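You operate a simulated robot arm through the tools that you are given. There is no shell and no other tool.

You are at the controls of a simulated robot arm. One attempt, no reset.

Task
Tip pail 2 into the lift's bin and send it up to hopper 5.
Fine: put the pail back and shut the lift door before pressing the green button; wait till the bin is down. Set down upright: steel pail.

It is judged by the outcome, as a careful person would: the job done as asked, and still so three seconds after it is handed in. It fails if anything else is knocked over, pushed out of place, dropped, spilled or broken.

Robot
A 6-joint arm with a two-finger gripper, fixed in place. Base frame: the origin is on the floor under the middle of its stand, x ahead of it, y to its left, z up. Readings come in m, rad, newtons and seconds.
It reaches about 1.572 m from its shoulder. Its first joint turns from -2.897 to 2.897 rad. Payload 2.45 kg.
The tool frame sits at the grasp point between the pads (the TCP): z along the fingers, y along the line on which they close. The tips reach 0.02 m beyond it. The gripper opens to 0.14 m; its body begins 0.168 m behind the TCP.
Orientation is that of the tool frame in the base frame, as [roll, pitch, yaw] about the fixed x, y, z axes, in that order (R = Rz(yaw) Ry(pitch) Rx(roll)). With the fingers straight down and closing along the base's y, the tool's x points along the base's -x, its y along +y and its z along -z.

Tools
- The arm moves only by the tool servo_tool. Its argument "commands" is a list of rows, each an object (a shift or turn left out is 0, a gripper value left out holds the last) with "jaw": the closure, from 0 (fully open) to 1 (shut); "delta_pos": the shift along the tool's x, y, z in units of 20 mm (1.0 is 20 mm), a list of three; "rotation": the turn, a rotation vector about the tool's x, y, z in units of 4 degrees (1.0 is 4 degrees), a list of three. In form: [{"jaw": jaw, "delta_pos": [tx, ty, tz], "rotation": [ax, ay, az]}, ...]. A call has 1 to 20 rows; each row shifts and turns the commanded pose from where the row before left it, along the tool's axes as they then stand. A call with a number of a shift or a turn outside -1 to 1 is refused whole. Rows are played at 5 a second. More than 0.05 m and 0.15 rad between two rows, or a gripper value outside its range, and nothing of the call is played. Where a pose cannot be reached the arm comes as near as it can. A force on the tool above 80 N (or 10 N above the force at the start of the call, whichever is more), or a blocked arm, ends the call early, and 0.2 s more pass. The fingers move at their own pace (about 0.045 m/s each) and stop on an object; they squeeze with about 29 N. The grip force told is the motor's: it shows also when the fingers shut on nothing. Time passes only in rows, and 0.2 s behind the last, so rows that do not move let the fingers close. The reply holds the time, the measured pose of the TCP, the force on the tool along the base axes, the opening and the grip force, in the units named above and with some noise, with the torque about the TCP (base axes, N m) and any sound that the robot's microphone picked up, and new pictures: "show" is both (left out), scene, wrist or none.
- Cameras (640 x 400 px; columns grow to the right, rows downward): "scene" is fixed at [0.039, 0.5006, 1.7233]; the picture's right is [-0.34, -0.94, 0.00], its down [-0.49, 0.17, -0.86] and it looks along [0.81, -0.29, -0.52] (base axes); focal length 364 px, centre (320, 200). "wrist" rides on the gripper at [0.078, 0.011, -0.209] in the tool frame; the picture's right is [-0.14, 0.99, 0.00], its down [-0.92, -0.13, -0.37] and it looks along [-0.36, -0.05, 0.93] (tool axes); focal length 280 px, centre (320, 200). There is no depth. A picture from a camera that has moved, and an enlarged one, comes with that camera's place and axes in the base frame and with its lens. The place of the scene camera against the robot may be out by one fixed shift of up to 0.025 m in any direction.
- inspect(camera, box): a new picture of the part [left, top, right, bottom] of that camera's present view, enlarged. No time passes.
- job_done(): hands the job in; it is judged then, once.

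Nothing tells you positions but the pictures and the camera data. Unless the task says otherwise, let go and move clear before handing in.

The tools are called after "Emit:" as name(argument=value, ...) on one line, values as JSON. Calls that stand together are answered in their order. servo_tool: Moves the arm, as the interface text tells. Its arguments: {"type":"object","properties":{"commands":{"type":"array"},"show":{"type":"string","enum":["both","scene","wrist","none"]}},"required":["commands"]} The other tools are called the same way: inspect (camera, box) takes an enlarged picture of a part of a camera's view; job_done () hands the job in.

At the start:

```text
time_s: 0.0
tool_pos: [0.6354, -0.2651, 1.2751]
ee_rot: [-3.141, 0.0, 3.141]
wrist_force: [-0.5, -0.3, -0.5]
ft_torque: [-0.05, 0.0, -0.01]
width: 0.1398
finger_force: 0.1
```

scene: 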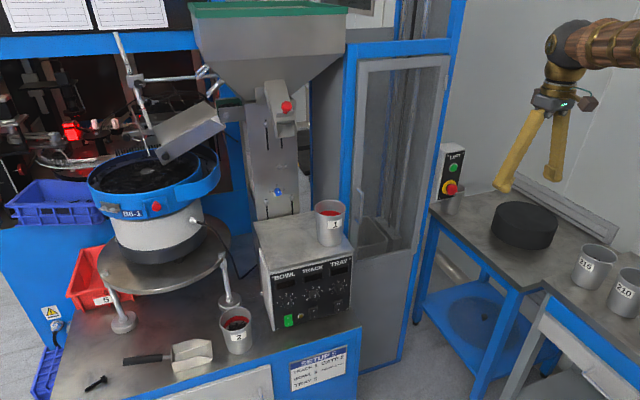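
wrist: 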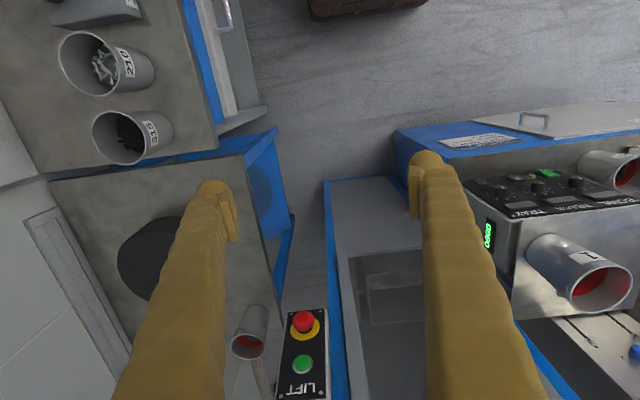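

I see a bowl-feeder workstation with pail 2 on the lower-left table, a lift with a glazed door and a bin in the middle, and a LIFT button box to the right of it. I'll look closer before moving anything.

Emit:
inspect(camera="scene", box=[340, 40, 480, 380])

Emit:
inspect(camera="scene", box=[180, 180, 380, 380])

Emit:
inspect(camera="wrist", box=[220, 160, 460, 400])

Emit:
inspect(camera="scene", box=[160, 0, 480, 200])

```text
1.18 times, centred on (410, 210) of scene
camera zoom: at [0.039, 0.5006, 1.7233], right [-0.34, -0.94, 0.0], down [-0.49, 0.17, -0.86], along [0.81, -0.29, -0.52], focal length 428 px, centre (214, 188)
```

zoom: 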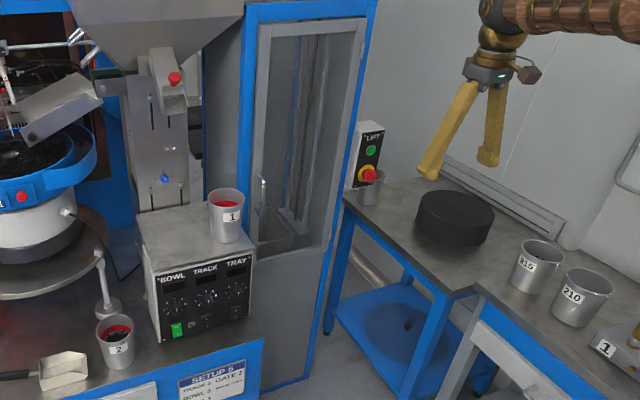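

```text
2.00 times, centred on (280, 280) of scene
camera zoom: at [0.039, 0.5006, 1.7233], right [-0.34, -0.94, 0.0], down [-0.49, 0.17, -0.86], along [0.81, -0.29, -0.52], focal length 728 px, centre (400, 40)
```

zoom: 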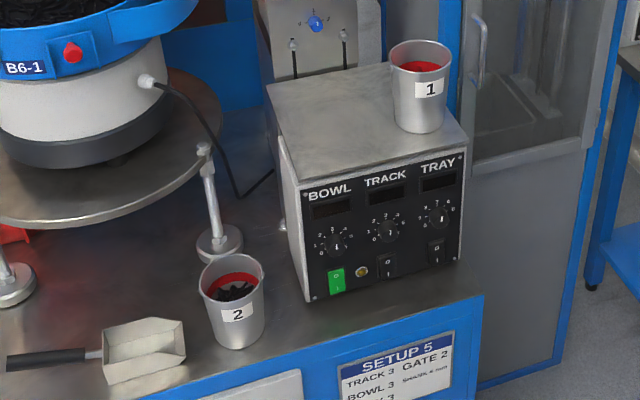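

```text
1.67 times, centred on (340, 280) of wrist
camera zoom: at [0.5566, -0.2533, 1.4843], right [0.14, 0.99, 0.0], down [0.92, -0.13, 0.37], along [0.36, -0.05, -0.93], focal length 467 px, centre (287, 67)
```

zoom: 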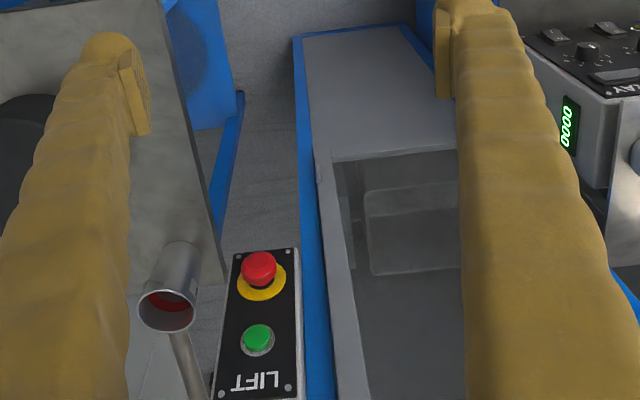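

```text
2.00 times, centred on (320, 100) of scene
camera zoom: at [0.039, 0.5006, 1.7233], right [-0.34, -0.94, 0.0], down [-0.49, 0.17, -0.86], along [0.81, -0.29, -0.52], focal length 728 px, centre (320, 400)
```

zoom: 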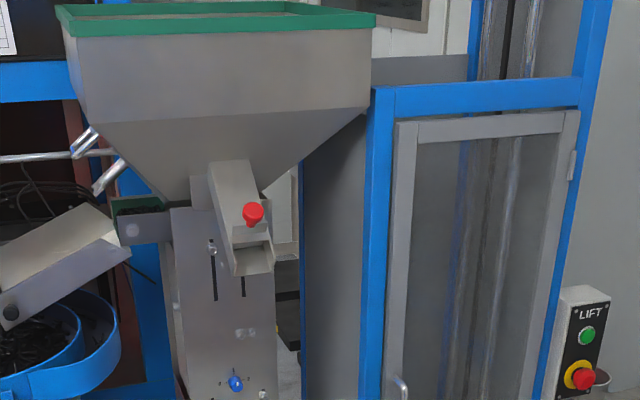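

I see pail 2 at about (0.80, 0.49, 0.73), the control box top at z≈0.985, and the lift's green button at about (0.99, -0.345, 1.14). The lift door has its handle on the left, near y≈0.04. I'll back the arm off and tilt the wrist forward to study the lift and door.

Emit:
servo_tool(commands=[{"jaw": 0, "delta_pos": [1, 1, 0], "rotation": [0, -1, 0]}, {"delta_pos": [0.998, 1, -0.07], "rotation": [0, -1, 0]}, {"delta_pos": [0.99, 1, -0.139], "rotation": [0, -1, 0]}, {"delta_pos": [0.978, 1, -0.208], "rotation": [0, -1, 0]}, {"delta_pos": [0.961, 1, -0.276], "rotation": [0, -1, 0]}, {"delta_pos": [0.94, 1, -0.342], "rotation": [0, -1, 0]}, {"delta_pos": [0.914, 1, -0.407], "rotation": [0, -1, 0]}, {"delta_pos": [0.883, 1, -0.469], "rotation": [0, -1, 0]}, {"delta_pos": [0.848, 1, -0.53], "rotation": [0, -1, 0]}, {"delta_pos": [0.809, 1, -0.588], "rotation": [0, -1, 0]}, {"delta_pos": [0.766, 0, -0.643], "rotation": [0, -1, 0]}, {"delta_pos": [0.719, 0, -0.695], "rotation": [0, -1, 0]}])

```text
time_s: 1.5
tool_pos: [0.556, -0.1587, 1.1826]
ee_rot: [3.077, 0.277, 3.118]
wrist_force: [-0.5, -0.1, 0.4]
ft_torque: [0.0, -0.01, -0.01]
width: 0.1399
finger_force: 0.1
stopped in row 7: the arm was blocked; the commanded pose is now the measured one
camera wrist: at [0.4244, -0.1569, 1.3627], right [0.14, 0.99, 0.1], down [0.78, -0.17, 0.6], along [0.61, 0.0, -0.8], focal length 280 px, centre (320, 200)
```

scene: 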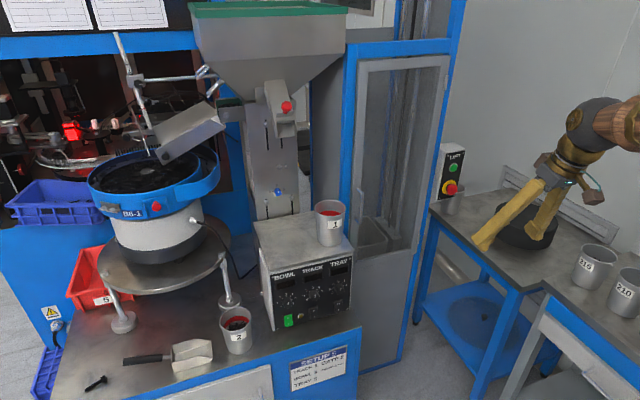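
wrist: 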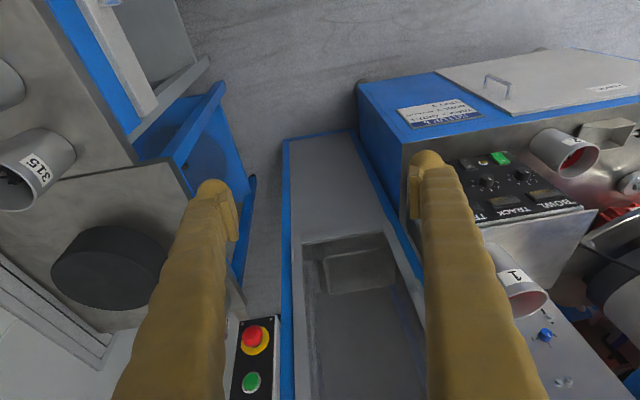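

The arm got blocked, probably at a joint limit from folding too close to its base, and nothing was touched. I'll try tilting the wrist further forward while moving up and slightly ahead instead.

Emit:
servo_tool(commands=[{"jaw": 0, "delta_pos": [-0.28, 0, -0.96], "rotation": [0, 0, 0]}, {"delta_pos": [-0.28, 0, -0.96], "rotation": [0, -1, 0]}, {"delta_pos": [-0.34, 0, -0.94], "rotation": [0, -1, 0]}, {"delta_pos": [-0.4, 0, -0.91], "rotation": [0, -1, 0]}, {"delta_pos": [0, 0, 0], "rotation": [0, -1, 0]}, {"delta_pos": [0, 0, 0], "rotation": [0, -1, 0]}, {"delta_pos": [0, 0, 0], "rotation": [0, -1, 0]}])

```text
time_s: 3.0
tool_pos: [0.5947, -0.1812, 1.1802]
ee_rot: [2.996, 0.495, 3.053]
wrist_force: [-0.8, 0.1, 0.4]
ft_torque: [-0.04, -0.04, 0.0]
width: 0.14
finger_force: 0.0
stopped in row 7: the arm was blocked; the commanded pose is now the measured one
camera wrist: at [0.425, -0.1856, 1.3261], right [0.14, 0.97, 0.19], down [0.63, -0.24, 0.74], along [0.77, 0.02, -0.64], focal length 280 px, centre (320, 200)
```

scene: 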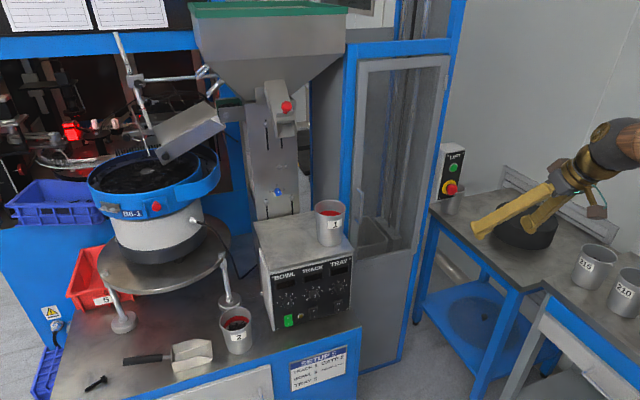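
wrist: 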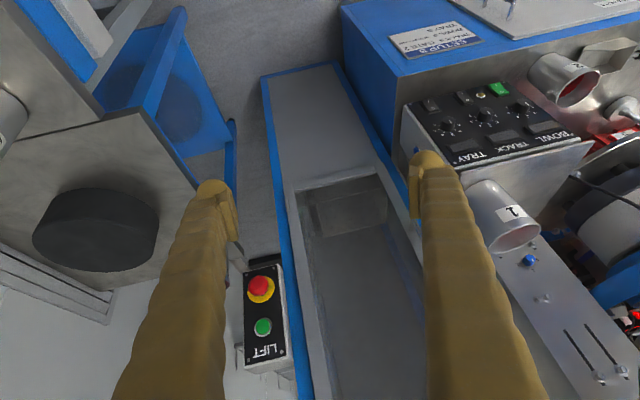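

The wrist was folding too close to the base, and the tool rolled a little as a result. I'll move forward and up while undoing that roll.

Emit:
servo_tool(commands=[{"jaw": 0, "delta_pos": [-0.946, 0.1, -0.273], "rotation": [0, 0, 0]}, {"delta_pos": [-0.946, 0.1, -0.273], "rotation": [0.8, 0, -0.44]}, {"delta_pos": [-0.946, 0.05, -0.273], "rotation": [0.8, 0, -0.44]}, {"delta_pos": [-0.946, 0, -0.273], "rotation": [0, 0, 0]}, {"delta_pos": [-0.946, 0, -0.273], "rotation": [0, -1, 0]}, {"delta_pos": [-0.94, 0, -0.25], "rotation": [0, -1, 0]}, {"delta_pos": [-0.94, 0, -0.25], "rotation": [0, -1, 0]}])

```text
time_s: 4.6
tool_pos: [0.6908, -0.182, 1.2767]
ee_rot: [-3.141, 0.707, 3.122]
wrist_force: [1.2, -0.6, -0.2]
ft_torque: [0.01, 0.01, -0.01]
width: 0.1398
finger_force: 0.0
camera wrist: at [0.495, -0.1672, 1.3851], right [0.12, 0.99, 0.09], down [0.46, -0.14, 0.88], along [0.88, -0.07, -0.47], focal length 280 px, centre (320, 200)
```

scene: 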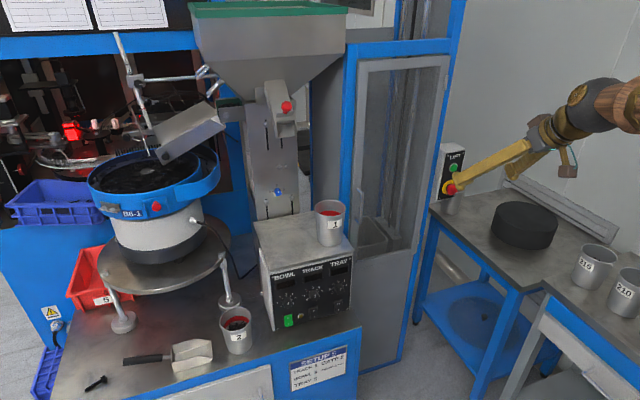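
wrist: 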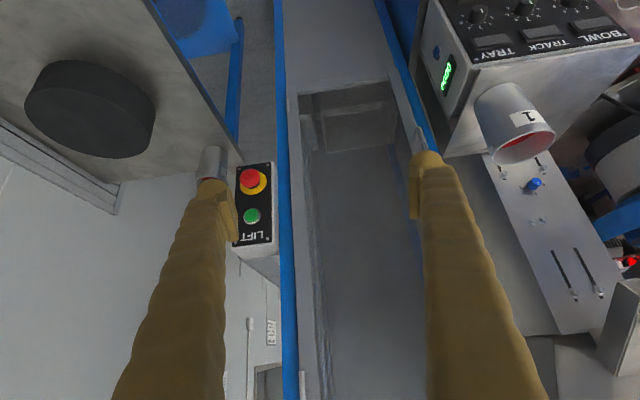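

Emit:
inspect(camera="wrist", box=[230, 60, 470, 210])

Emit:
inspect(camera="scene", box=[330, 140, 470, 270])

```text
2.67 times, centred on (350, 135) of wrist
camera zoom: at [0.495, -0.1672, 1.3851], right [0.12, 0.99, 0.09], down [0.46, -0.14, 0.88], along [0.88, -0.07, -0.47], focal length 748 px, centre (240, 373)
```

zoom: 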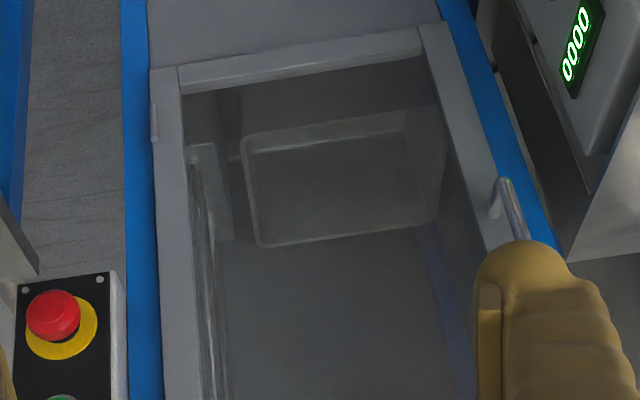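

```text
3.08 times, centred on (400, 205) of scene
camera zoom: at [0.039, 0.5006, 1.7233], right [-0.34, -0.94, 0.0], down [-0.49, 0.17, -0.86], along [0.81, -0.29, -0.52], focal length 1120 px, centre (74, 185)
```

zoom: 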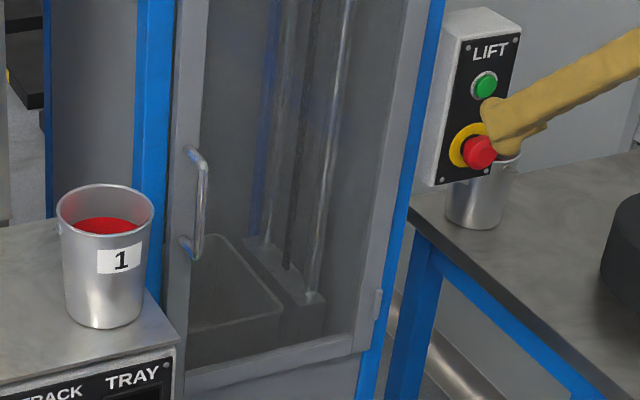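

The arm is free again. From both cameras I put the door plane at x≈1.01 with its hinge on the -y side. The handle bar is near (0.975, 0.02, z 1.00–1.12), and the bin rim is at z≈0.77, spanning x 1.10–1.30 and y -0.19–0.03. Next I'll bring the gripper level in front of the handle, partly closed so it clears pail 1.

Emit:
servo_tool(commands=[{"jaw": 0.55, "delta_pos": [0.159, 0.69, 0.956], "rotation": [0, -1, 0]}, {"delta_pos": [0.225, 0.69, 0.942], "rotation": [0, -1, 0]}, {"delta_pos": [0.29, 0.69, 0.925], "rotation": [0, -1, 0]}, {"delta_pos": [0.354, 0.69, 0.902], "rotation": [0, -1, 0]}, {"delta_pos": [0.416, 0.69, 0.875], "rotation": [0, -1, 0]}, {"delta_pos": [0.476, 0.69, 0.844], "rotation": [0, -1, 0]}, {"delta_pos": [0.534, 0.69, 0.808], "rotation": [0, -1, 0]}, {"delta_pos": [0.589, 0.69, 0.769], "rotation": [0, -1, 0]}, {"delta_pos": [0.641, 0.69, 0.727], "rotation": [0, -1, 0]}, {"delta_pos": [0.69, 0.69, 0.68], "rotation": [0, -1, 0]}, {"delta_pos": [0.736, 0.69, 0.63], "rotation": [0, -1, 0]}, {"delta_pos": [0.778, 0.69, 0.577], "rotation": [0, -1, 0]}, {"delta_pos": [0.817, 0.69, 0.522], "rotation": [0, -0.4, 0]}])

```text
time_s: 7.4
tool_pos: [0.8037, -0.1171, 1.1046]
ee_rot: [1.557, 1.541, 1.566]
wrist_force: [0.2, 0.6, 0.3]
ft_torque: [-0.02, 0.0, -0.01]
width: 0.0629
finger_force: 0.0
out of reach, approached as far as the arm can: row 8, 9, 10, 11, 12, 13
camera wrist: at [0.594, -0.1052, 1.0262], right [-0.01, 0.99, 0.17], down [-0.37, -0.16, 0.92], along [0.93, -0.05, 0.36], focal length 280 px, centre (320, 200)
```

scene: 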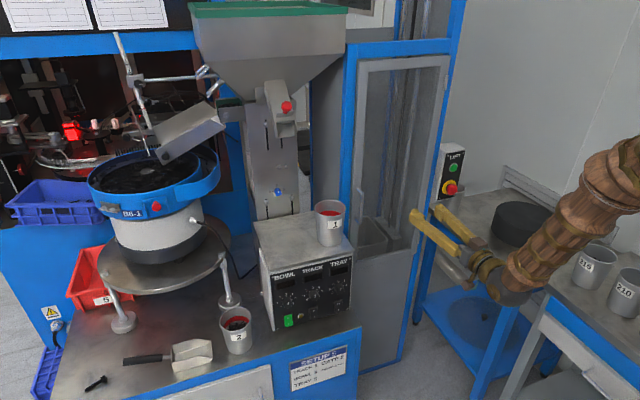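
wrist: 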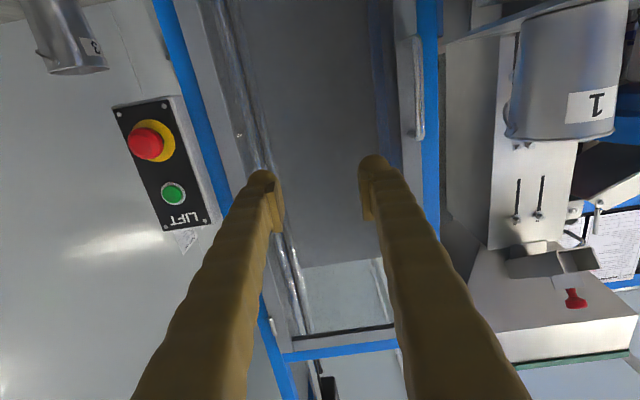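

The arm came as near as it could; y is -0.117, limited by how far the elbow can fold. Moving forward should free it up. I can see the handle on the right of the wrist picture (upside-down view), so I'll zoom in to locate it.

Emit:
inspect(camera="wrist", box=[340, 0, 500, 200])

Emit:
inspect(camera="wrist", box=[90, 60, 330, 240])

```text
2.00 times, centred on (420, 100) of wrist
camera zoom: at [0.594, -0.1052, 1.0262], right [-0.01, 0.99, 0.17], down [-0.37, -0.16, 0.92], along [0.93, -0.05, 0.36], focal length 561 px, centre (120, 400)
```

zoom: 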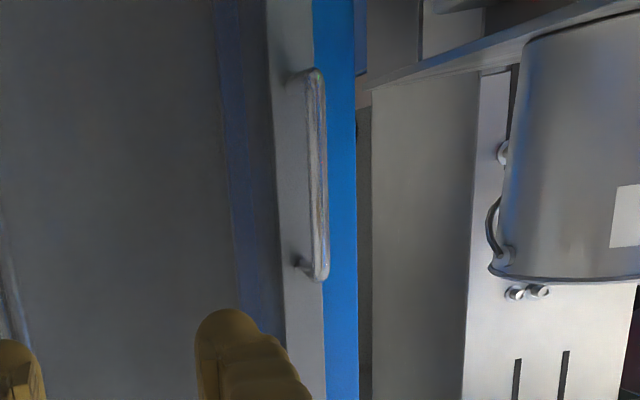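

```text
2.22 times, centred on (210, 150) of wrist
camera zoom: at [0.594, -0.1052, 1.0262], right [-0.01, 0.99, 0.17], down [-0.37, -0.16, 0.92], along [0.93, -0.05, 0.36], focal length 623 px, centre (564, 311)
```

zoom: 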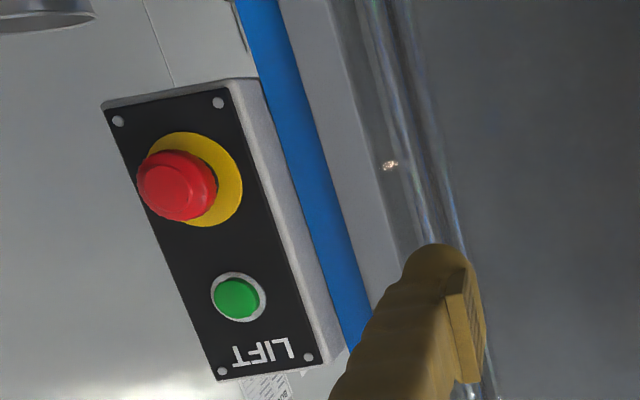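

The handle bar is at about (0.97, 0.022), spanning z 0.99–1.11. I'll line up in front of it at z≈1.05 and stop just short.

Emit:
servo_tool(commands=[{"jaw": 0.55, "delta_pos": [0.2, 0, 1], "rotation": [0, 0, -0.42]}, {"delta_pos": [0.39, 0.99, 0.38]}, {"delta_pos": [0.39, 0.99, 0.38]}, {"delta_pos": [0.39, 0.99, 0.38]}, {"delta_pos": [0.39, 0.99, 0.38]}, {"delta_pos": [0.39, 0.99, 0.38]}, {"delta_pos": [0.39, 0.99, 0.38]}, {"delta_pos": [0.39, 0.99, 0.38]}])

```text
time_s: 9.2
tool_pos: [0.8621, -0.1132, 1.0864]
ee_rot: [1.886, 1.544, 1.914]
wrist_force: [0.3, 0.3, -0.7]
ft_torque: [0.03, 0.04, 0.02]
width: 0.0629
finger_force: 0.1
out of reach, approached as far as the arm can: row 1, 2, 3, 4, 5, 6, 7, 8
camera wrist: at [0.6518, -0.1062, 1.0111], right [-0.03, 0.99, 0.16], down [-0.36, -0.16, 0.92], along [0.93, -0.03, 0.36], focal length 280 px, centre (320, 200)
```

scene: 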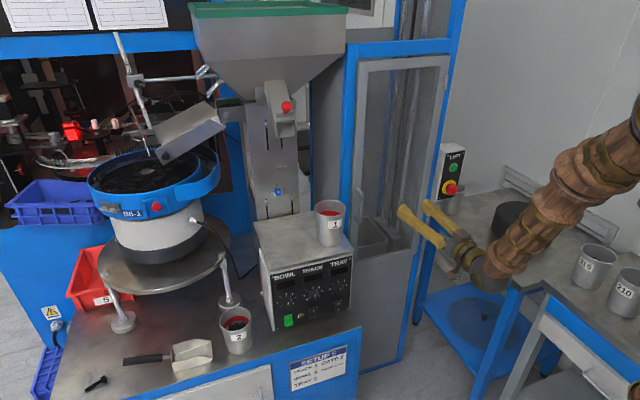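
wrist: 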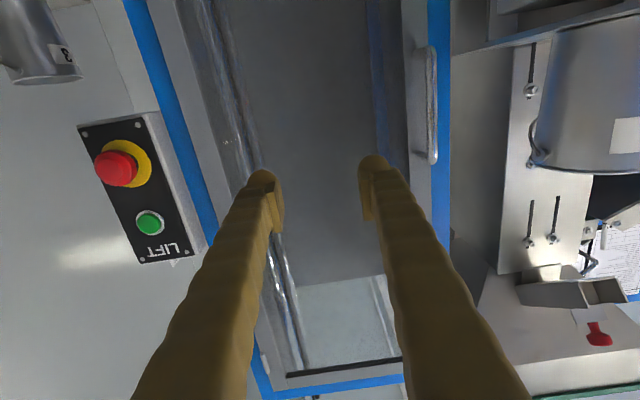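

Y is stuck at about -0.113, so some joint limit is involved, and the commanded pose may have drifted from the measured one. I'll test by backing toward -y and pitching the tool a little downward.

Emit:
servo_tool(commands=[{"jaw": 0.55, "delta_pos": [0, -1, 0]}, {"delta_pos": [0, -1, 0]}, {"delta_pos": [0, -1, 0]}, {"delta_pos": [0, -1, 0]}], show="none")

Emit:
servo_tool(commands=[{"jaw": 0.55, "delta_pos": [0, -1, 0]}, {"delta_pos": [0, -1, 0]}, {"delta_pos": [0, -1, 0]}], show="none")

```text
time_s: 10.2
tool_pos: [0.8604, -0.1942, 1.0861]
ee_rot: [1.729, 1.554, 1.726]
wrist_force: [-0.5, -0.1, -1.0]
ft_torque: [0.04, -0.04, 0.0]
width: 0.0628
finger_force: 0.1
```

```text
time_s: 11.0
tool_pos: [0.8616, -0.2535, 1.0856]
ee_rot: [1.716, 1.554, 1.714]
wrist_force: [0.0, -0.1, -0.1]
ft_torque: [0.01, 0.02, 0.0]
width: 0.0631
finger_force: 0.1
```

Backing off works normally, and the commanded pose does follow the measured one. I'll test whether yawing the tool left (body on the -y side) lets the tip go further in +y.

Emit:
servo_tool(commands=[{"jaw": 0.55, "rotation": [-1, 0, 0]}, {"rotation": [-1, 0, 0]}, {"rotation": [-1, 0, 0]}, {"rotation": [-1, 0, 0]}, {"rotation": [-1, 0, 0]}, {"rotation": [-1, 0, 0]}], show="scene")

Emit:
servo_tool(commands=[{"jaw": 0.55, "delta_pos": [0, 0.91, 0.41]}, {"delta_pos": [0, 0.91, 0.41]}, {"delta_pos": [0, 0.91, 0.41]}, {"delta_pos": [0, 0.91, 0.41]}, {"delta_pos": [0, 0.91, 0.41]}, {"delta_pos": [0, 0.91, 0.41]}, {"delta_pos": [0, 0.91, 0.41]}, {"delta_pos": [0, 0.91, 0.41]}, {"delta_pos": [0, 0.91, 0.41]}], show="both")

```text
time_s: 12.4
tool_pos: [0.8609, -0.2544, 1.0846]
ee_rot: [1.331, 1.553, 1.75]
wrist_force: [0.8, -0.2, 0.8]
ft_torque: [0.01, -0.01, 0.01]
width: 0.0629
finger_force: 0.1
```

scene: 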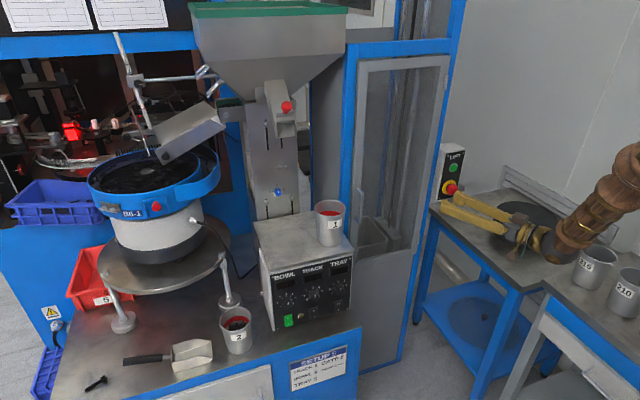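

```text
time_s: 14.4
tool_pos: [0.8617, -0.0742, 1.089]
ee_rot: [1.301, 1.553, 1.715]
wrist_force: [-0.6, 1.1, 0.6]
ft_torque: [0.03, 0.01, 0.03]
width: 0.063
finger_force: 0.1
camera wrist: at [0.6659, -0.1472, 1.0096], right [-0.4, 0.9, 0.15], down [-0.28, -0.28, 0.92], along [0.87, 0.32, 0.37], focal length 280 px, centre (320, 200)
```

scene: 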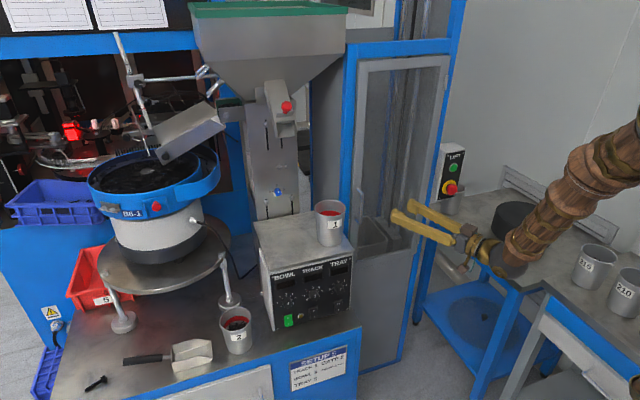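
wrist: 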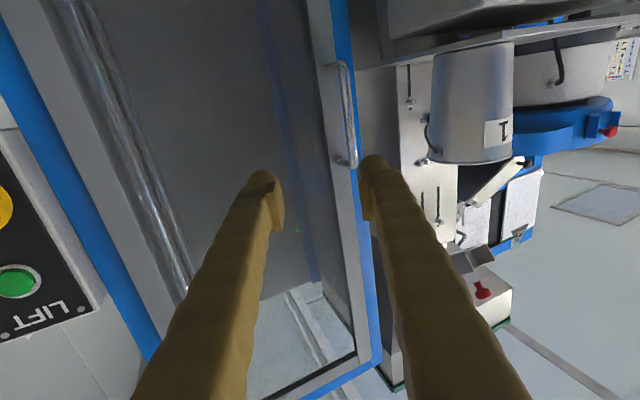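

With the tool yawed about 24° left, there was no reach problem and the handle is right ahead in the wrist view. I'll align it between the fingers before closing in.

Emit:
servo_tool(commands=[{"jaw": 0.55, "delta_pos": [0.6, 0.75, 0.3]}, {"delta_pos": [0.6, 0.75, 0.3]}, {"delta_pos": [0.6, 0.75, 0.3]}, {"delta_pos": [0, 0, 0.6]}, {"delta_pos": [0, 0, 0.6]}], show="both")

```text
time_s: 15.6
tool_pos: [0.8831, -0.0158, 1.053]
ee_rot: [1.329, 1.553, 1.745]
wrist_force: [-0.5, 0.1, -0.4]
ft_torque: [-0.02, 0.0, -0.03]
width: 0.0629
finger_force: 0.0
camera wrist: at [0.6868, -0.0882, 0.9743], right [-0.4, 0.9, 0.15], down [-0.28, -0.28, 0.92], along [0.87, 0.32, 0.37], focal length 280 px, centre (320, 200)
```

scene: 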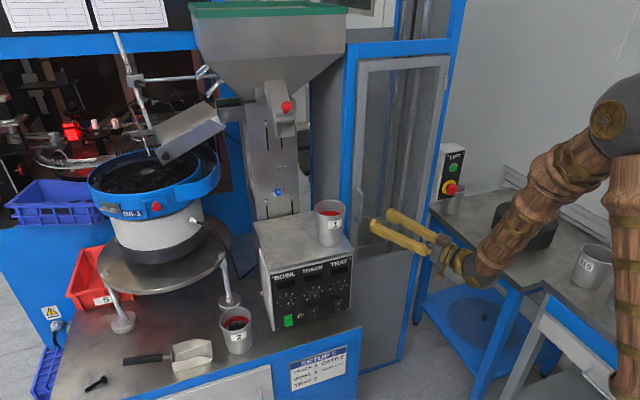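
wrist: 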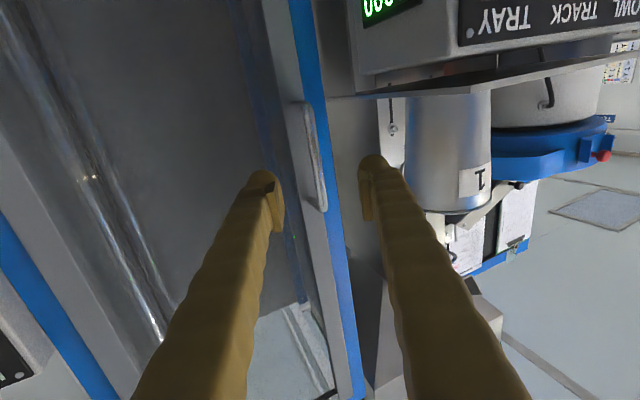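

The handle is now centered between the fingers about 95 mm ahead. I'll narrow the jaws a little, advance about 85 mm, then check.

Emit:
servo_tool(commands=[{"jaw": 0.7, "delta_pos": [0, 0, 0.5]}, {"delta_pos": [0, 0, 1]}, {"delta_pos": [0, 0, 1]}, {"delta_pos": [0, 0, 1]}, {"delta_pos": [0, 0, 0.5]}], show="both")

```text
time_s: 16.8
tool_pos: [0.9556, 0.017, 1.0532]
ee_rot: [1.304, 1.555, 1.721]
wrist_force: [-0.4, 0.5, -0.1]
ft_torque: [-0.01, -0.01, 0.0]
width: 0.0421
finger_force: 0.0
camera wrist: at [0.7594, -0.056, 0.9747], right [-0.4, 0.9, 0.15], down [-0.28, -0.28, 0.92], along [0.87, 0.32, 0.37], focal length 280 px, centre (320, 200)
```

scene: 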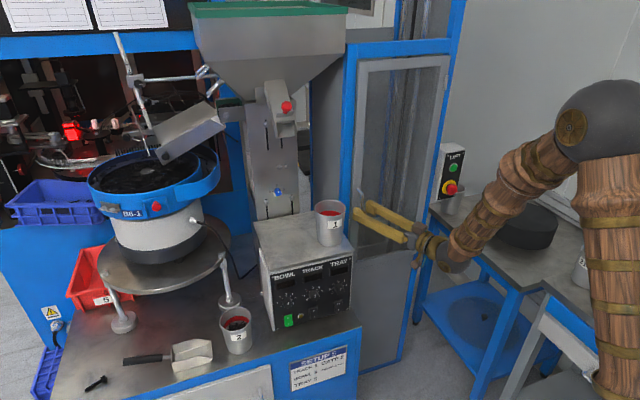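
wrist: 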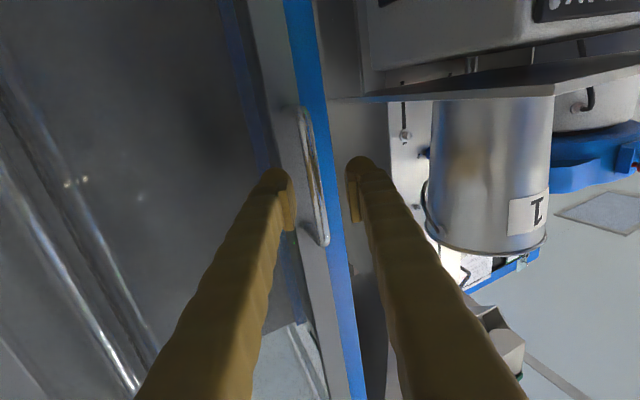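

The bar sits between the fingers with a small gap still to go. I'll inch forward and close on the handle.

Emit:
servo_tool(commands=[{"jaw": 0.7, "delta_pos": [0, 0, 0.35]}, {"jaw": 1.0}, {"jaw": 1.0}, {"jaw": 1.0}, {"jaw": 1.0}], show="wrist")

```text
time_s: 18.0
tool_pos: [0.9625, 0.0165, 1.0532]
ee_rot: [1.331, 1.552, 1.743]
wrist_force: [8.8, -55.1, -4.8]
ft_torque: [-0.86, -0.17, -0.62]
width: 0.0112
finger_force: 38.5
camera wrist: at [0.7661, -0.0554, 0.9746], right [-0.4, 0.9, 0.15], down [-0.28, -0.28, 0.92], along [0.87, 0.32, 0.37], focal length 280 px, centre (320, 200)
```

wrist: 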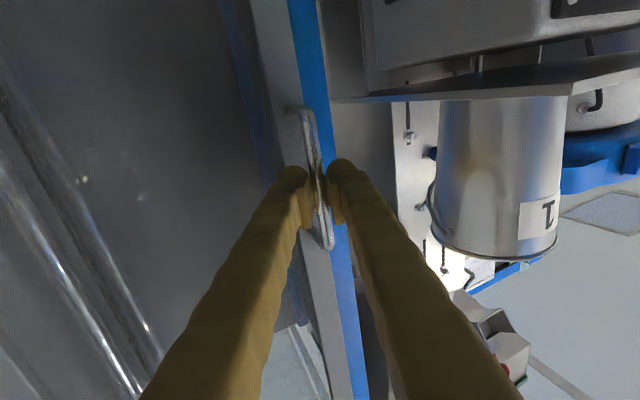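

I have the handle (opening 11 mm), but there's a sideways load of about 55 N because the gripper isn't centered on it. I'll shift slightly toward -y to relieve that before pulling.

Emit:
servo_tool(commands=[{"jaw": 1.0, "delta_pos": [0, -0.1, 0]}, {"jaw": 1.0, "delta_pos": [0, 0, 0]}], show="none")

```text
time_s: 18.6
tool_pos: [0.9634, 0.0162, 1.0539]
ee_rot: [1.316, 1.553, 1.731]
wrist_force: [7.3, -52.1, -3.7]
ft_torque: [-0.85, -0.26, -0.57]
width: 0.011
finger_force: 38.4
```

Emit:
servo_tool(commands=[{"jaw": 1.0, "delta_pos": [0, -0.15, 0]}, {"jaw": 1.0, "delta_pos": [0, 0, 0]}], show="none")

```text
time_s: 19.2
tool_pos: [0.9644, 0.015, 1.0541]
ee_rot: [1.295, 1.554, 1.717]
wrist_force: [1.5, -13.0, -0.9]
ft_torque: [-0.73, -0.37, -0.15]
width: 0.0111
finger_force: 38.0
```

The sideways load is down to 13 N. Now I'll pull the door open along its hinge arc in small steps and watch the force.

Emit:
servo_tool(commands=[{"jaw": 1.0, "delta_pos": [0, 0.08, -0.48], "rotation": [-0.5, 0, 0]}, {"delta_pos": [0, 0.11, -0.48], "rotation": [-0.5, 0, 0]}, {"delta_pos": [0, 0.11, -0.48], "rotation": [-0.5, 0, 0]}, {"delta_pos": [0, 0.11, -0.48], "rotation": [-0.5, 0, 0]}], show="both")

```text
time_s: 20.2
tool_pos: [0.9246, 0.006, 1.0531]
ee_rot: [1.174, 1.553, 1.732]
wrist_force: [-8.8, 33.1, 2.2]
ft_torque: [-0.7, -0.44, 0.34]
width: 0.0109
finger_force: 37.7
camera wrist: at [0.742, -0.0934, 0.9741], right [-0.53, 0.84, 0.15], down [-0.24, -0.32, 0.92], along [0.82, 0.44, 0.37], focal length 280 px, centre (320, 200)
```

scene: 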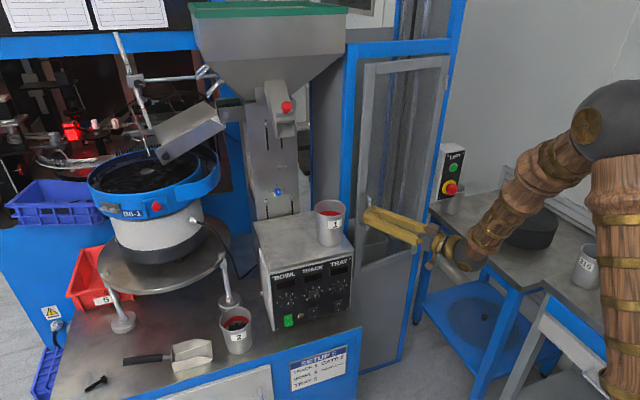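
wrist: 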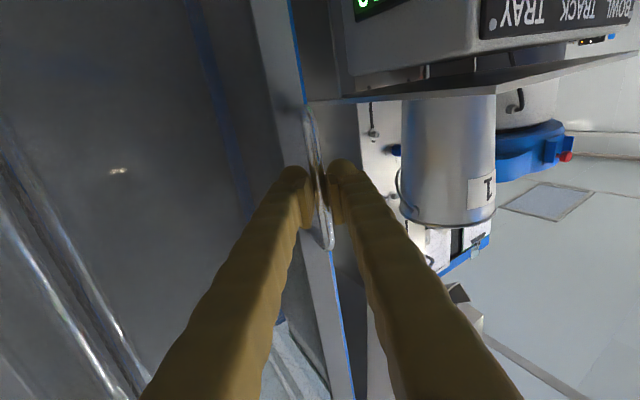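

The door is swinging open cleanly. I'll continue along the arc with a slight lateral correction.

Emit:
servo_tool(commands=[{"jaw": 1.0, "delta_pos": [0, 0.2, -0.48], "rotation": [-0.5, 0, 0]}, {"delta_pos": [0, 0.14, -0.48], "rotation": [-0.5, 0, 0]}, {"delta_pos": [0, 0.12, -0.48], "rotation": [-0.5, 0, 0]}, {"delta_pos": [0, 0.12, -0.48], "rotation": [-0.5, 0, 0]}, {"delta_pos": [0, 0.12, -0.48], "rotation": [-0.5, 0, 0]}], show="none")

```text
time_s: 21.4
tool_pos: [0.8804, -0.0125, 1.0545]
ee_rot: [0.998, 1.553, 1.727]
wrist_force: [0.1, -1.7, 4.9]
ft_torque: [-0.63, -0.6, -0.02]
width: 0.0109
finger_force: 38.2
```

Forces are near zero now. I'll keep opening.

Emit:
servo_tool(commands=[{"jaw": 1.0, "delta_pos": [0, 0.235, -0.965], "rotation": [-1, 0, 0]}, {"delta_pos": [0, 0.235, -0.965], "rotation": [-1, 0, 0]}, {"delta_pos": [0, 0.235, -0.965], "rotation": [-1, 0, 0]}], show="none")

```text
time_s: 22.2
tool_pos: [0.8298, -0.0476, 1.0537]
ee_rot: [0.736, 1.554, 1.672]
wrist_force: [35.1, -45.2, 3.4]
ft_torque: [-0.5, -0.69, -0.6]
width: 0.0107
finger_force: 38.1
```

Emit:
servo_tool(commands=[{"jaw": 1.0, "delta_pos": [0, 0.05, -0.965], "rotation": [-1, 0, 0]}, {"delta_pos": [0, 0.21, -0.965], "rotation": [-1, 0, 0]}, {"delta_pos": [0, 0.21, -0.965], "rotation": [-1, 0, 0]}], show="both")

```text
time_s: 23.0
tool_pos: [0.7896, -0.0888, 1.0541]
ee_rot: [0.518, 1.551, 1.669]
wrist_force: [22.8, -19.2, 24.5]
ft_torque: [0.25, -1.09, -0.3]
width: 0.0108
finger_force: 38.7
camera wrist: at [0.694, -0.2726, 0.9716], right [-0.9, 0.4, 0.15], down [-0.03, -0.41, 0.91], along [0.43, 0.82, 0.38], focal length 280 px, centre (320, 200)
```

scene: 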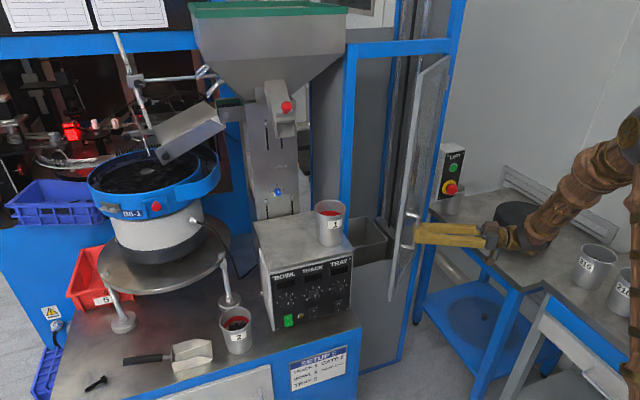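
wrist: 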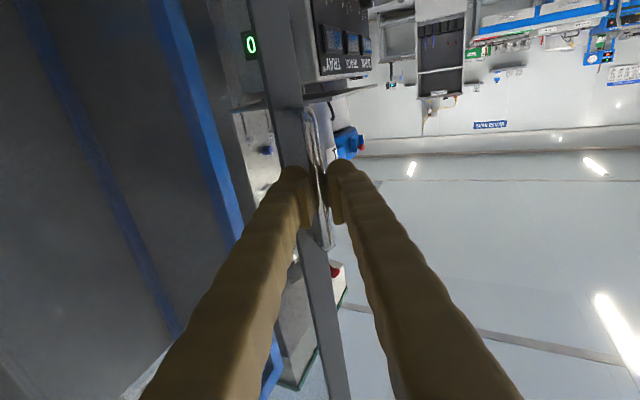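

The door is about 42° open. I'll continue a bit further with small corrections.

Emit:
servo_tool(commands=[{"jaw": 1.0, "delta_pos": [-0.06, 0.13, -0.965], "rotation": [-1, 0, 0]}, {"delta_pos": [0, 0.2, -0.965], "rotation": [-1, 0, 0]}, {"delta_pos": [0, 0.2, -0.965], "rotation": [-1, 0, 0]}], show="none")

```text
time_s: 23.8
tool_pos: [0.7594, -0.1379, 1.0529]
ee_rot: [0.391, 1.552, 1.753]
wrist_force: [-27.0, 14.9, 22.2]
ft_torque: [0.38, -0.85, 0.34]
width: 0.0108
finger_force: 37.3
```

Emit:
servo_tool(commands=[{"jaw": 1.0, "delta_pos": [-0.05, 0.27, -0.965], "rotation": [-1, 0, 0]}, {"delta_pos": [0, 0.22, -0.965], "rotation": [-1, 0, 0]}, {"delta_pos": [0, 0.22, -0.965], "rotation": [-1, 0, 0]}, {"delta_pos": [0, 0.22, -0.965], "rotation": [-1, 0, 0]}], show="both")

```text
time_s: 24.8
tool_pos: [0.7333, -0.2094, 1.0495]
ee_rot: [-0.168, 1.563, 1.461]
wrist_force: [24.0, -5.5, 34.8]
ft_torque: [0.4, -0.29, -0.27]
width: 0.0102
finger_force: 37.8
out of reach, approached as far as the arm can: row 4
camera wrist: at [0.7346, -0.4165, 0.9695], right [-0.99, -0.06, 0.14], down [0.15, -0.37, 0.92], along [0.0, 0.93, 0.37], focal length 280 px, centre (320, 200)
```

scene: 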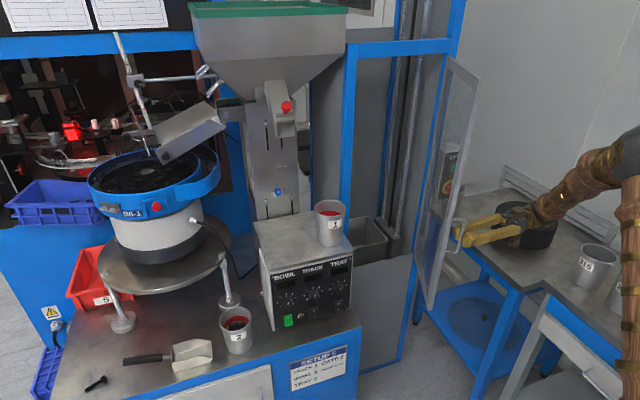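
wrist: 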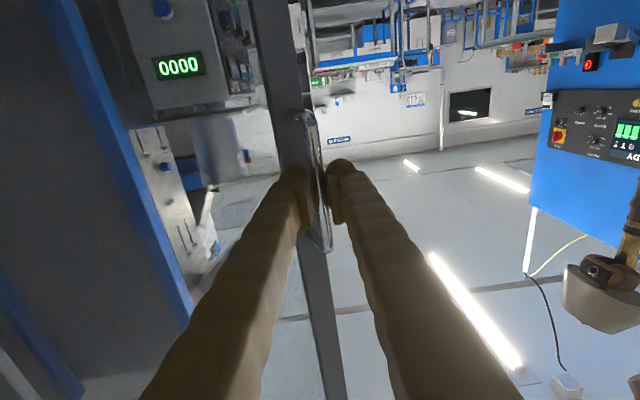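

The door is about 70° open. The reach pattern suggests a forearm-roll limit: the tool has to point at least about 14° left of the arm plane when the wrist bends up, so I'll plan around that. Now I'll release the handle and back straight off.

Emit:
servo_tool(commands=[{"jaw": 0.6}, {"jaw": 0.6}, {"jaw": 0.6}, {"delta_pos": [0, 0, -0.5]}, {"delta_pos": [0, 0, -1]}, {"delta_pos": [0, 0, -1]}, {"delta_pos": [0, 0, -1]}], show="both")

```text
time_s: 26.4
tool_pos: [0.7293, -0.2378, 1.0171]
ee_rot: [0.375, 1.568, 2.001]
wrist_force: [0.1, 0.2, 0.4]
ft_torque: [-0.01, 0.01, -0.03]
width: 0.056
finger_force: 0.0
out of reach, approached as far as the arm can: row 4, 5, 6, 7
camera wrist: at [0.7292, -0.4459, 0.9393], right [-0.99, -0.06, 0.14], down [0.15, -0.36, 0.92], along [0.0, 0.93, 0.37], focal length 280 px, centre (320, 200)
```

scene: 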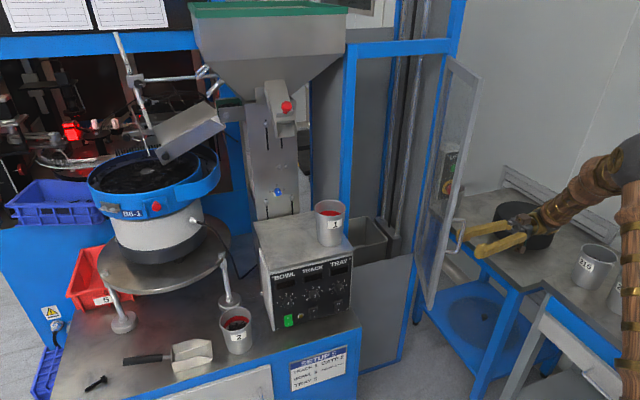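
wrist: 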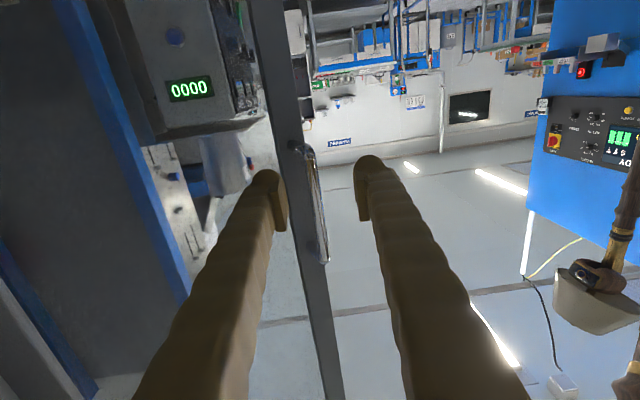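

I'm released and clear of the bar by about a centimetre. I'll back away while turning the tool forward again.

Emit:
servo_tool(commands=[{"jaw": 0.6, "delta_pos": [0, 0.3, -0.6], "rotation": [0.6, 0, 0]}, {"delta_pos": [-0.2, 0.5, -0.6], "rotation": [1, 0, 0]}, {"delta_pos": [-0.3, 0.6, -0.6], "rotation": [1, 0, 0]}, {"delta_pos": [-0.3, 0.6, -0.6], "rotation": [1, 0, 0]}, {"delta_pos": [-0.3, 0.6, -0.6], "rotation": [1, 0, 0]}, {"delta_pos": [-0.3, 0.3, -0.8], "rotation": [1, 0, 0]}, {"delta_pos": [-0.3, 0.3, -0.8], "rotation": [1, 0, 0]}], show="both")

```text
time_s: 28.0
tool_pos: [0.6537, -0.322, 1.0502]
ee_rot: [0.571, 1.554, 1.748]
wrist_force: [0.2, 0.0, 1.1]
ft_torque: [-0.01, -0.03, -0.03]
width: 0.056
finger_force: 0.0
camera wrist: at [0.5622, -0.5089, 0.9697], right [-0.91, 0.38, 0.15], down [-0.02, -0.41, 0.91], along [0.4, 0.83, 0.38], focal length 280 px, centre (320, 200)
```

scene: 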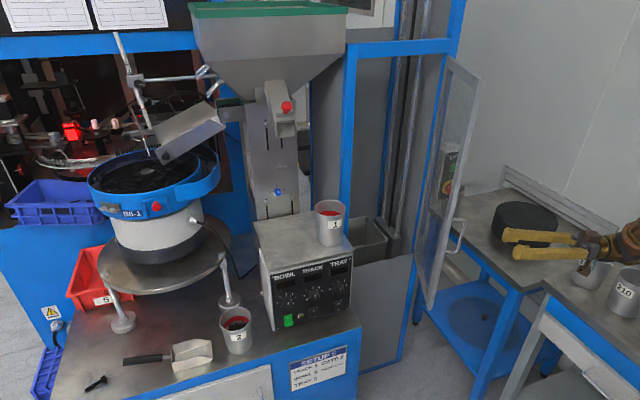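
wrist: 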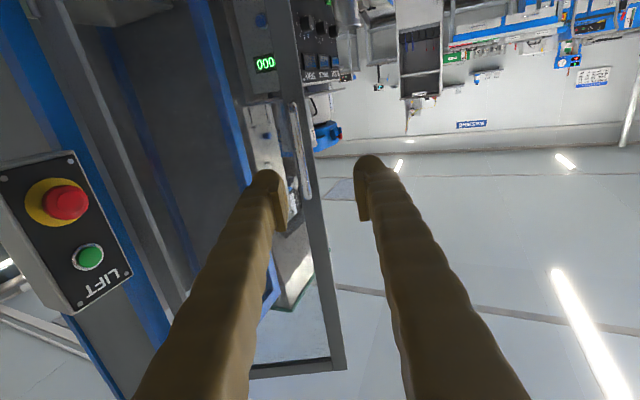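

The door stands free at about 70°. I'll swing the gripper around its free edge to the inner side so I can push it further open.

Emit:
servo_tool(commands=[{"jaw": 0.6, "delta_pos": [0, 0.96, 0.55]}, {"delta_pos": [0, 0.96, 0.55]}, {"delta_pos": [0, 0.96, 0.55]}, {"delta_pos": [0, 0.96, 0.55]}, {"delta_pos": [0, 0.384, 0.92]}, {"delta_pos": [0, 0.384, 0.92]}, {"delta_pos": [0, 0.384, 0.92]}, {"delta_pos": [0, 0.384, 0.92]}, {"delta_pos": [0, 0.384, 0.92]}, {"delta_pos": [0, 0.384, 0.92]}, {"delta_pos": [0, 0.384, 0.92]}, {"delta_pos": [0, 0.384, 0.92]}, {"delta_pos": [0, 0.384, 0.92]}, {"delta_pos": [0, 0.384, 0.92]}, {"delta_pos": [0, 0.384, 0.92]}], show="both")

```text
time_s: 31.2
tool_pos: [0.5989, -0.0302, 1.0556]
ee_rot: [0.544, 1.553, 1.721]
wrist_force: [-0.6, 0.3, 0.4]
ft_torque: [-0.01, -0.01, -0.01]
width: 0.056
finger_force: 0.0
camera wrist: at [0.5082, -0.218, 0.9749], right [-0.91, 0.38, 0.15], down [-0.02, -0.4, 0.91], along [0.4, 0.83, 0.38], focal length 280 px, centre (320, 200)
```

scene: 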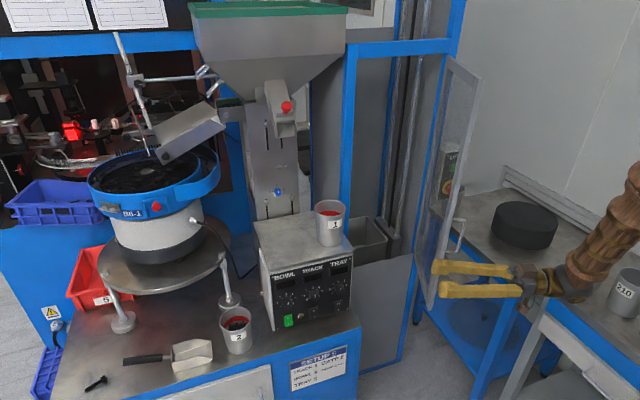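
wrist: 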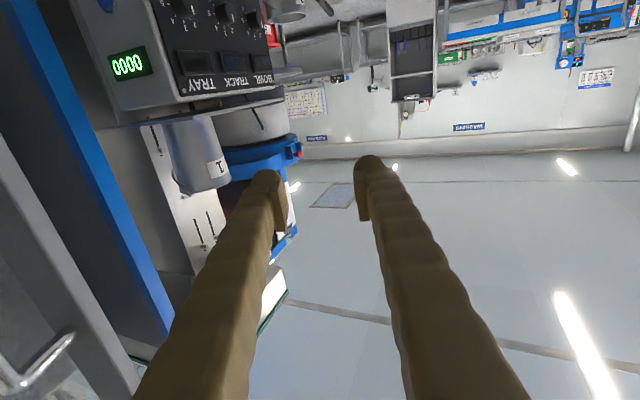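

I'm on the inner side of the door now. I'll close the fingers, turn the tool more forward and move in beside the door's free edge.

Emit:
servo_tool(commands=[{"jaw": 1.0, "delta_pos": [0, -0.877, 0.495], "rotation": [1, 0, 0]}, {"delta_pos": [0, -0.84, 0.555], "rotation": [1, 0, 0]}, {"delta_pos": [0, -0.8, 0.612], "rotation": [1, 0, 0]}, {"delta_pos": [0, -0.755, 0.667], "rotation": [1, 0, 0]}, {"delta_pos": [0, -0.707, 0.718], "rotation": [1, 0, 0]}, {"delta_pos": [0, -0.655, 0.765], "rotation": [1, 0, 0]}, {"delta_pos": [0, -0.6, 0.809], "rotation": [1, 0, 0]}, {"delta_pos": [0, -0.542, 0.849], "rotation": [1, 0, 0]}], show="both")

```text
time_s: 33.0
tool_pos: [0.76, -0.0119, 1.0566]
ee_rot: [1.084, 1.553, 1.703]
wrist_force: [-0.2, -0.3, -0.1]
ft_torque: [-0.01, -0.02, -0.02]
width: 0.0
finger_force: 28.6
camera wrist: at [0.5821, -0.1226, 0.9768], right [-0.57, 0.8, 0.15], down [-0.22, -0.33, 0.92], along [0.79, 0.49, 0.37], focal length 280 px, centre (320, 200)
```

scene: 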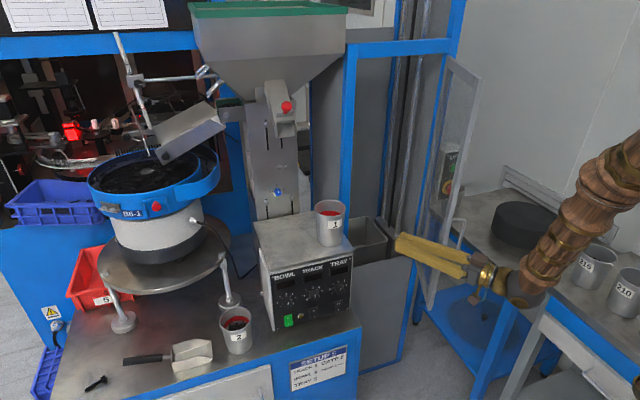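
wrist: 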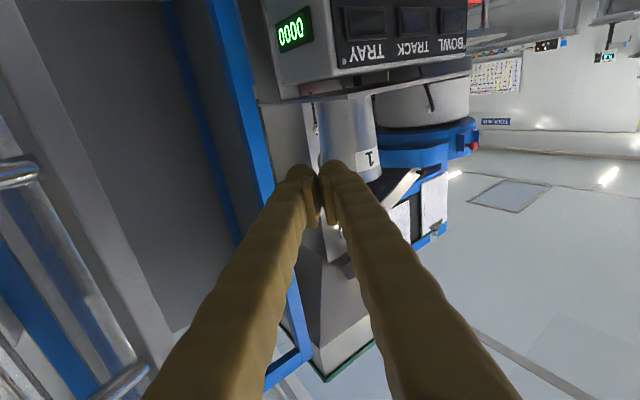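

The gripper is just inside the door. I'll push sideways toward -y to swing the door further open.

Emit:
servo_tool(commands=[{"jaw": 1.0, "delta_pos": [0, -0.814, -0.581]}, {"delta_pos": [0, -0.814, -0.581]}, {"delta_pos": [0, -0.814, -0.581]}, {"delta_pos": [0, -0.814, -0.581]}, {"delta_pos": [0, -0.814, -0.581]}, {"delta_pos": [0, -0.814, -0.581]}, {"delta_pos": [0, -0.814, -0.581]}, {"delta_pos": [0, -0.814, -0.581]}], show="both")

```text
time_s: 34.1
tool_pos: [0.7544, -0.1002, 1.0546]
ee_rot: [1.158, 1.551, 1.786]
wrist_force: [-11.9, 5.3, -0.5]
ft_torque: [-0.07, -0.19, -0.67]
width: 0.0
finger_force: 28.8
stopped in row 5: the force on the tool passed its limit at 101 N (the readings are from after the stop); the commanded pose is now the measured one
camera wrist: at [0.578, -0.2117, 0.9748], right [-0.58, 0.8, 0.15], down [-0.22, -0.34, 0.92], along [0.78, 0.5, 0.37], focal length 280 px, centre (320, 200)
```

scene: 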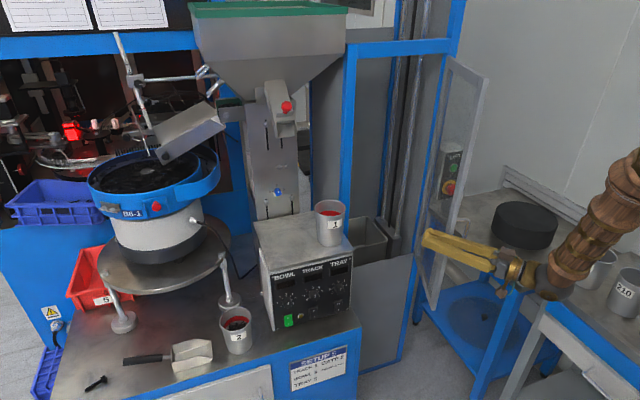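
wrist: 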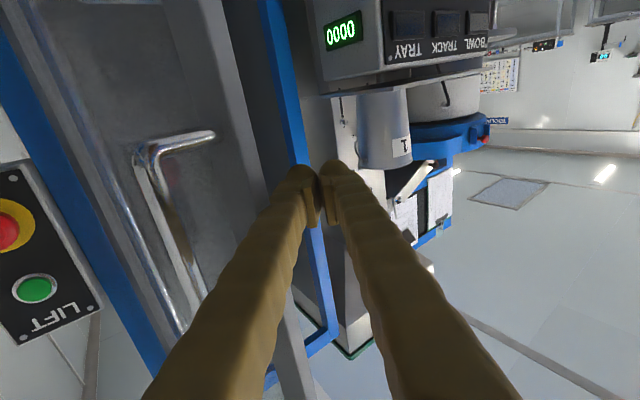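

The finger touched the door edge and the first push was too quick. I'll push more gently along its arc.

Emit:
servo_tool(commands=[{"jaw": 1.0, "delta_pos": [0, -0.25, -0.25]}, {"delta_pos": [0, -0.25, -0.25]}, {"delta_pos": [0, -0.25, -0.25]}, {"delta_pos": [0, -0.25, -0.25]}, {"delta_pos": [0, -0.25, -0.25]}, {"delta_pos": [0, -0.25, -0.25]}], show="none")

```text
time_s: 34.8
tool_pos: [0.7496, -0.1124, 1.0553]
ee_rot: [1.179, 1.55, 1.811]
wrist_force: [-5.8, 2.6, -1.5]
ft_torque: [-0.01, -0.09, -0.38]
width: 0.0001
finger_force: 28.6
stopped in row 3: the force on the tool passed its limit at 86 N (the readings are from after the stop); the commanded pose is now the measured one
```

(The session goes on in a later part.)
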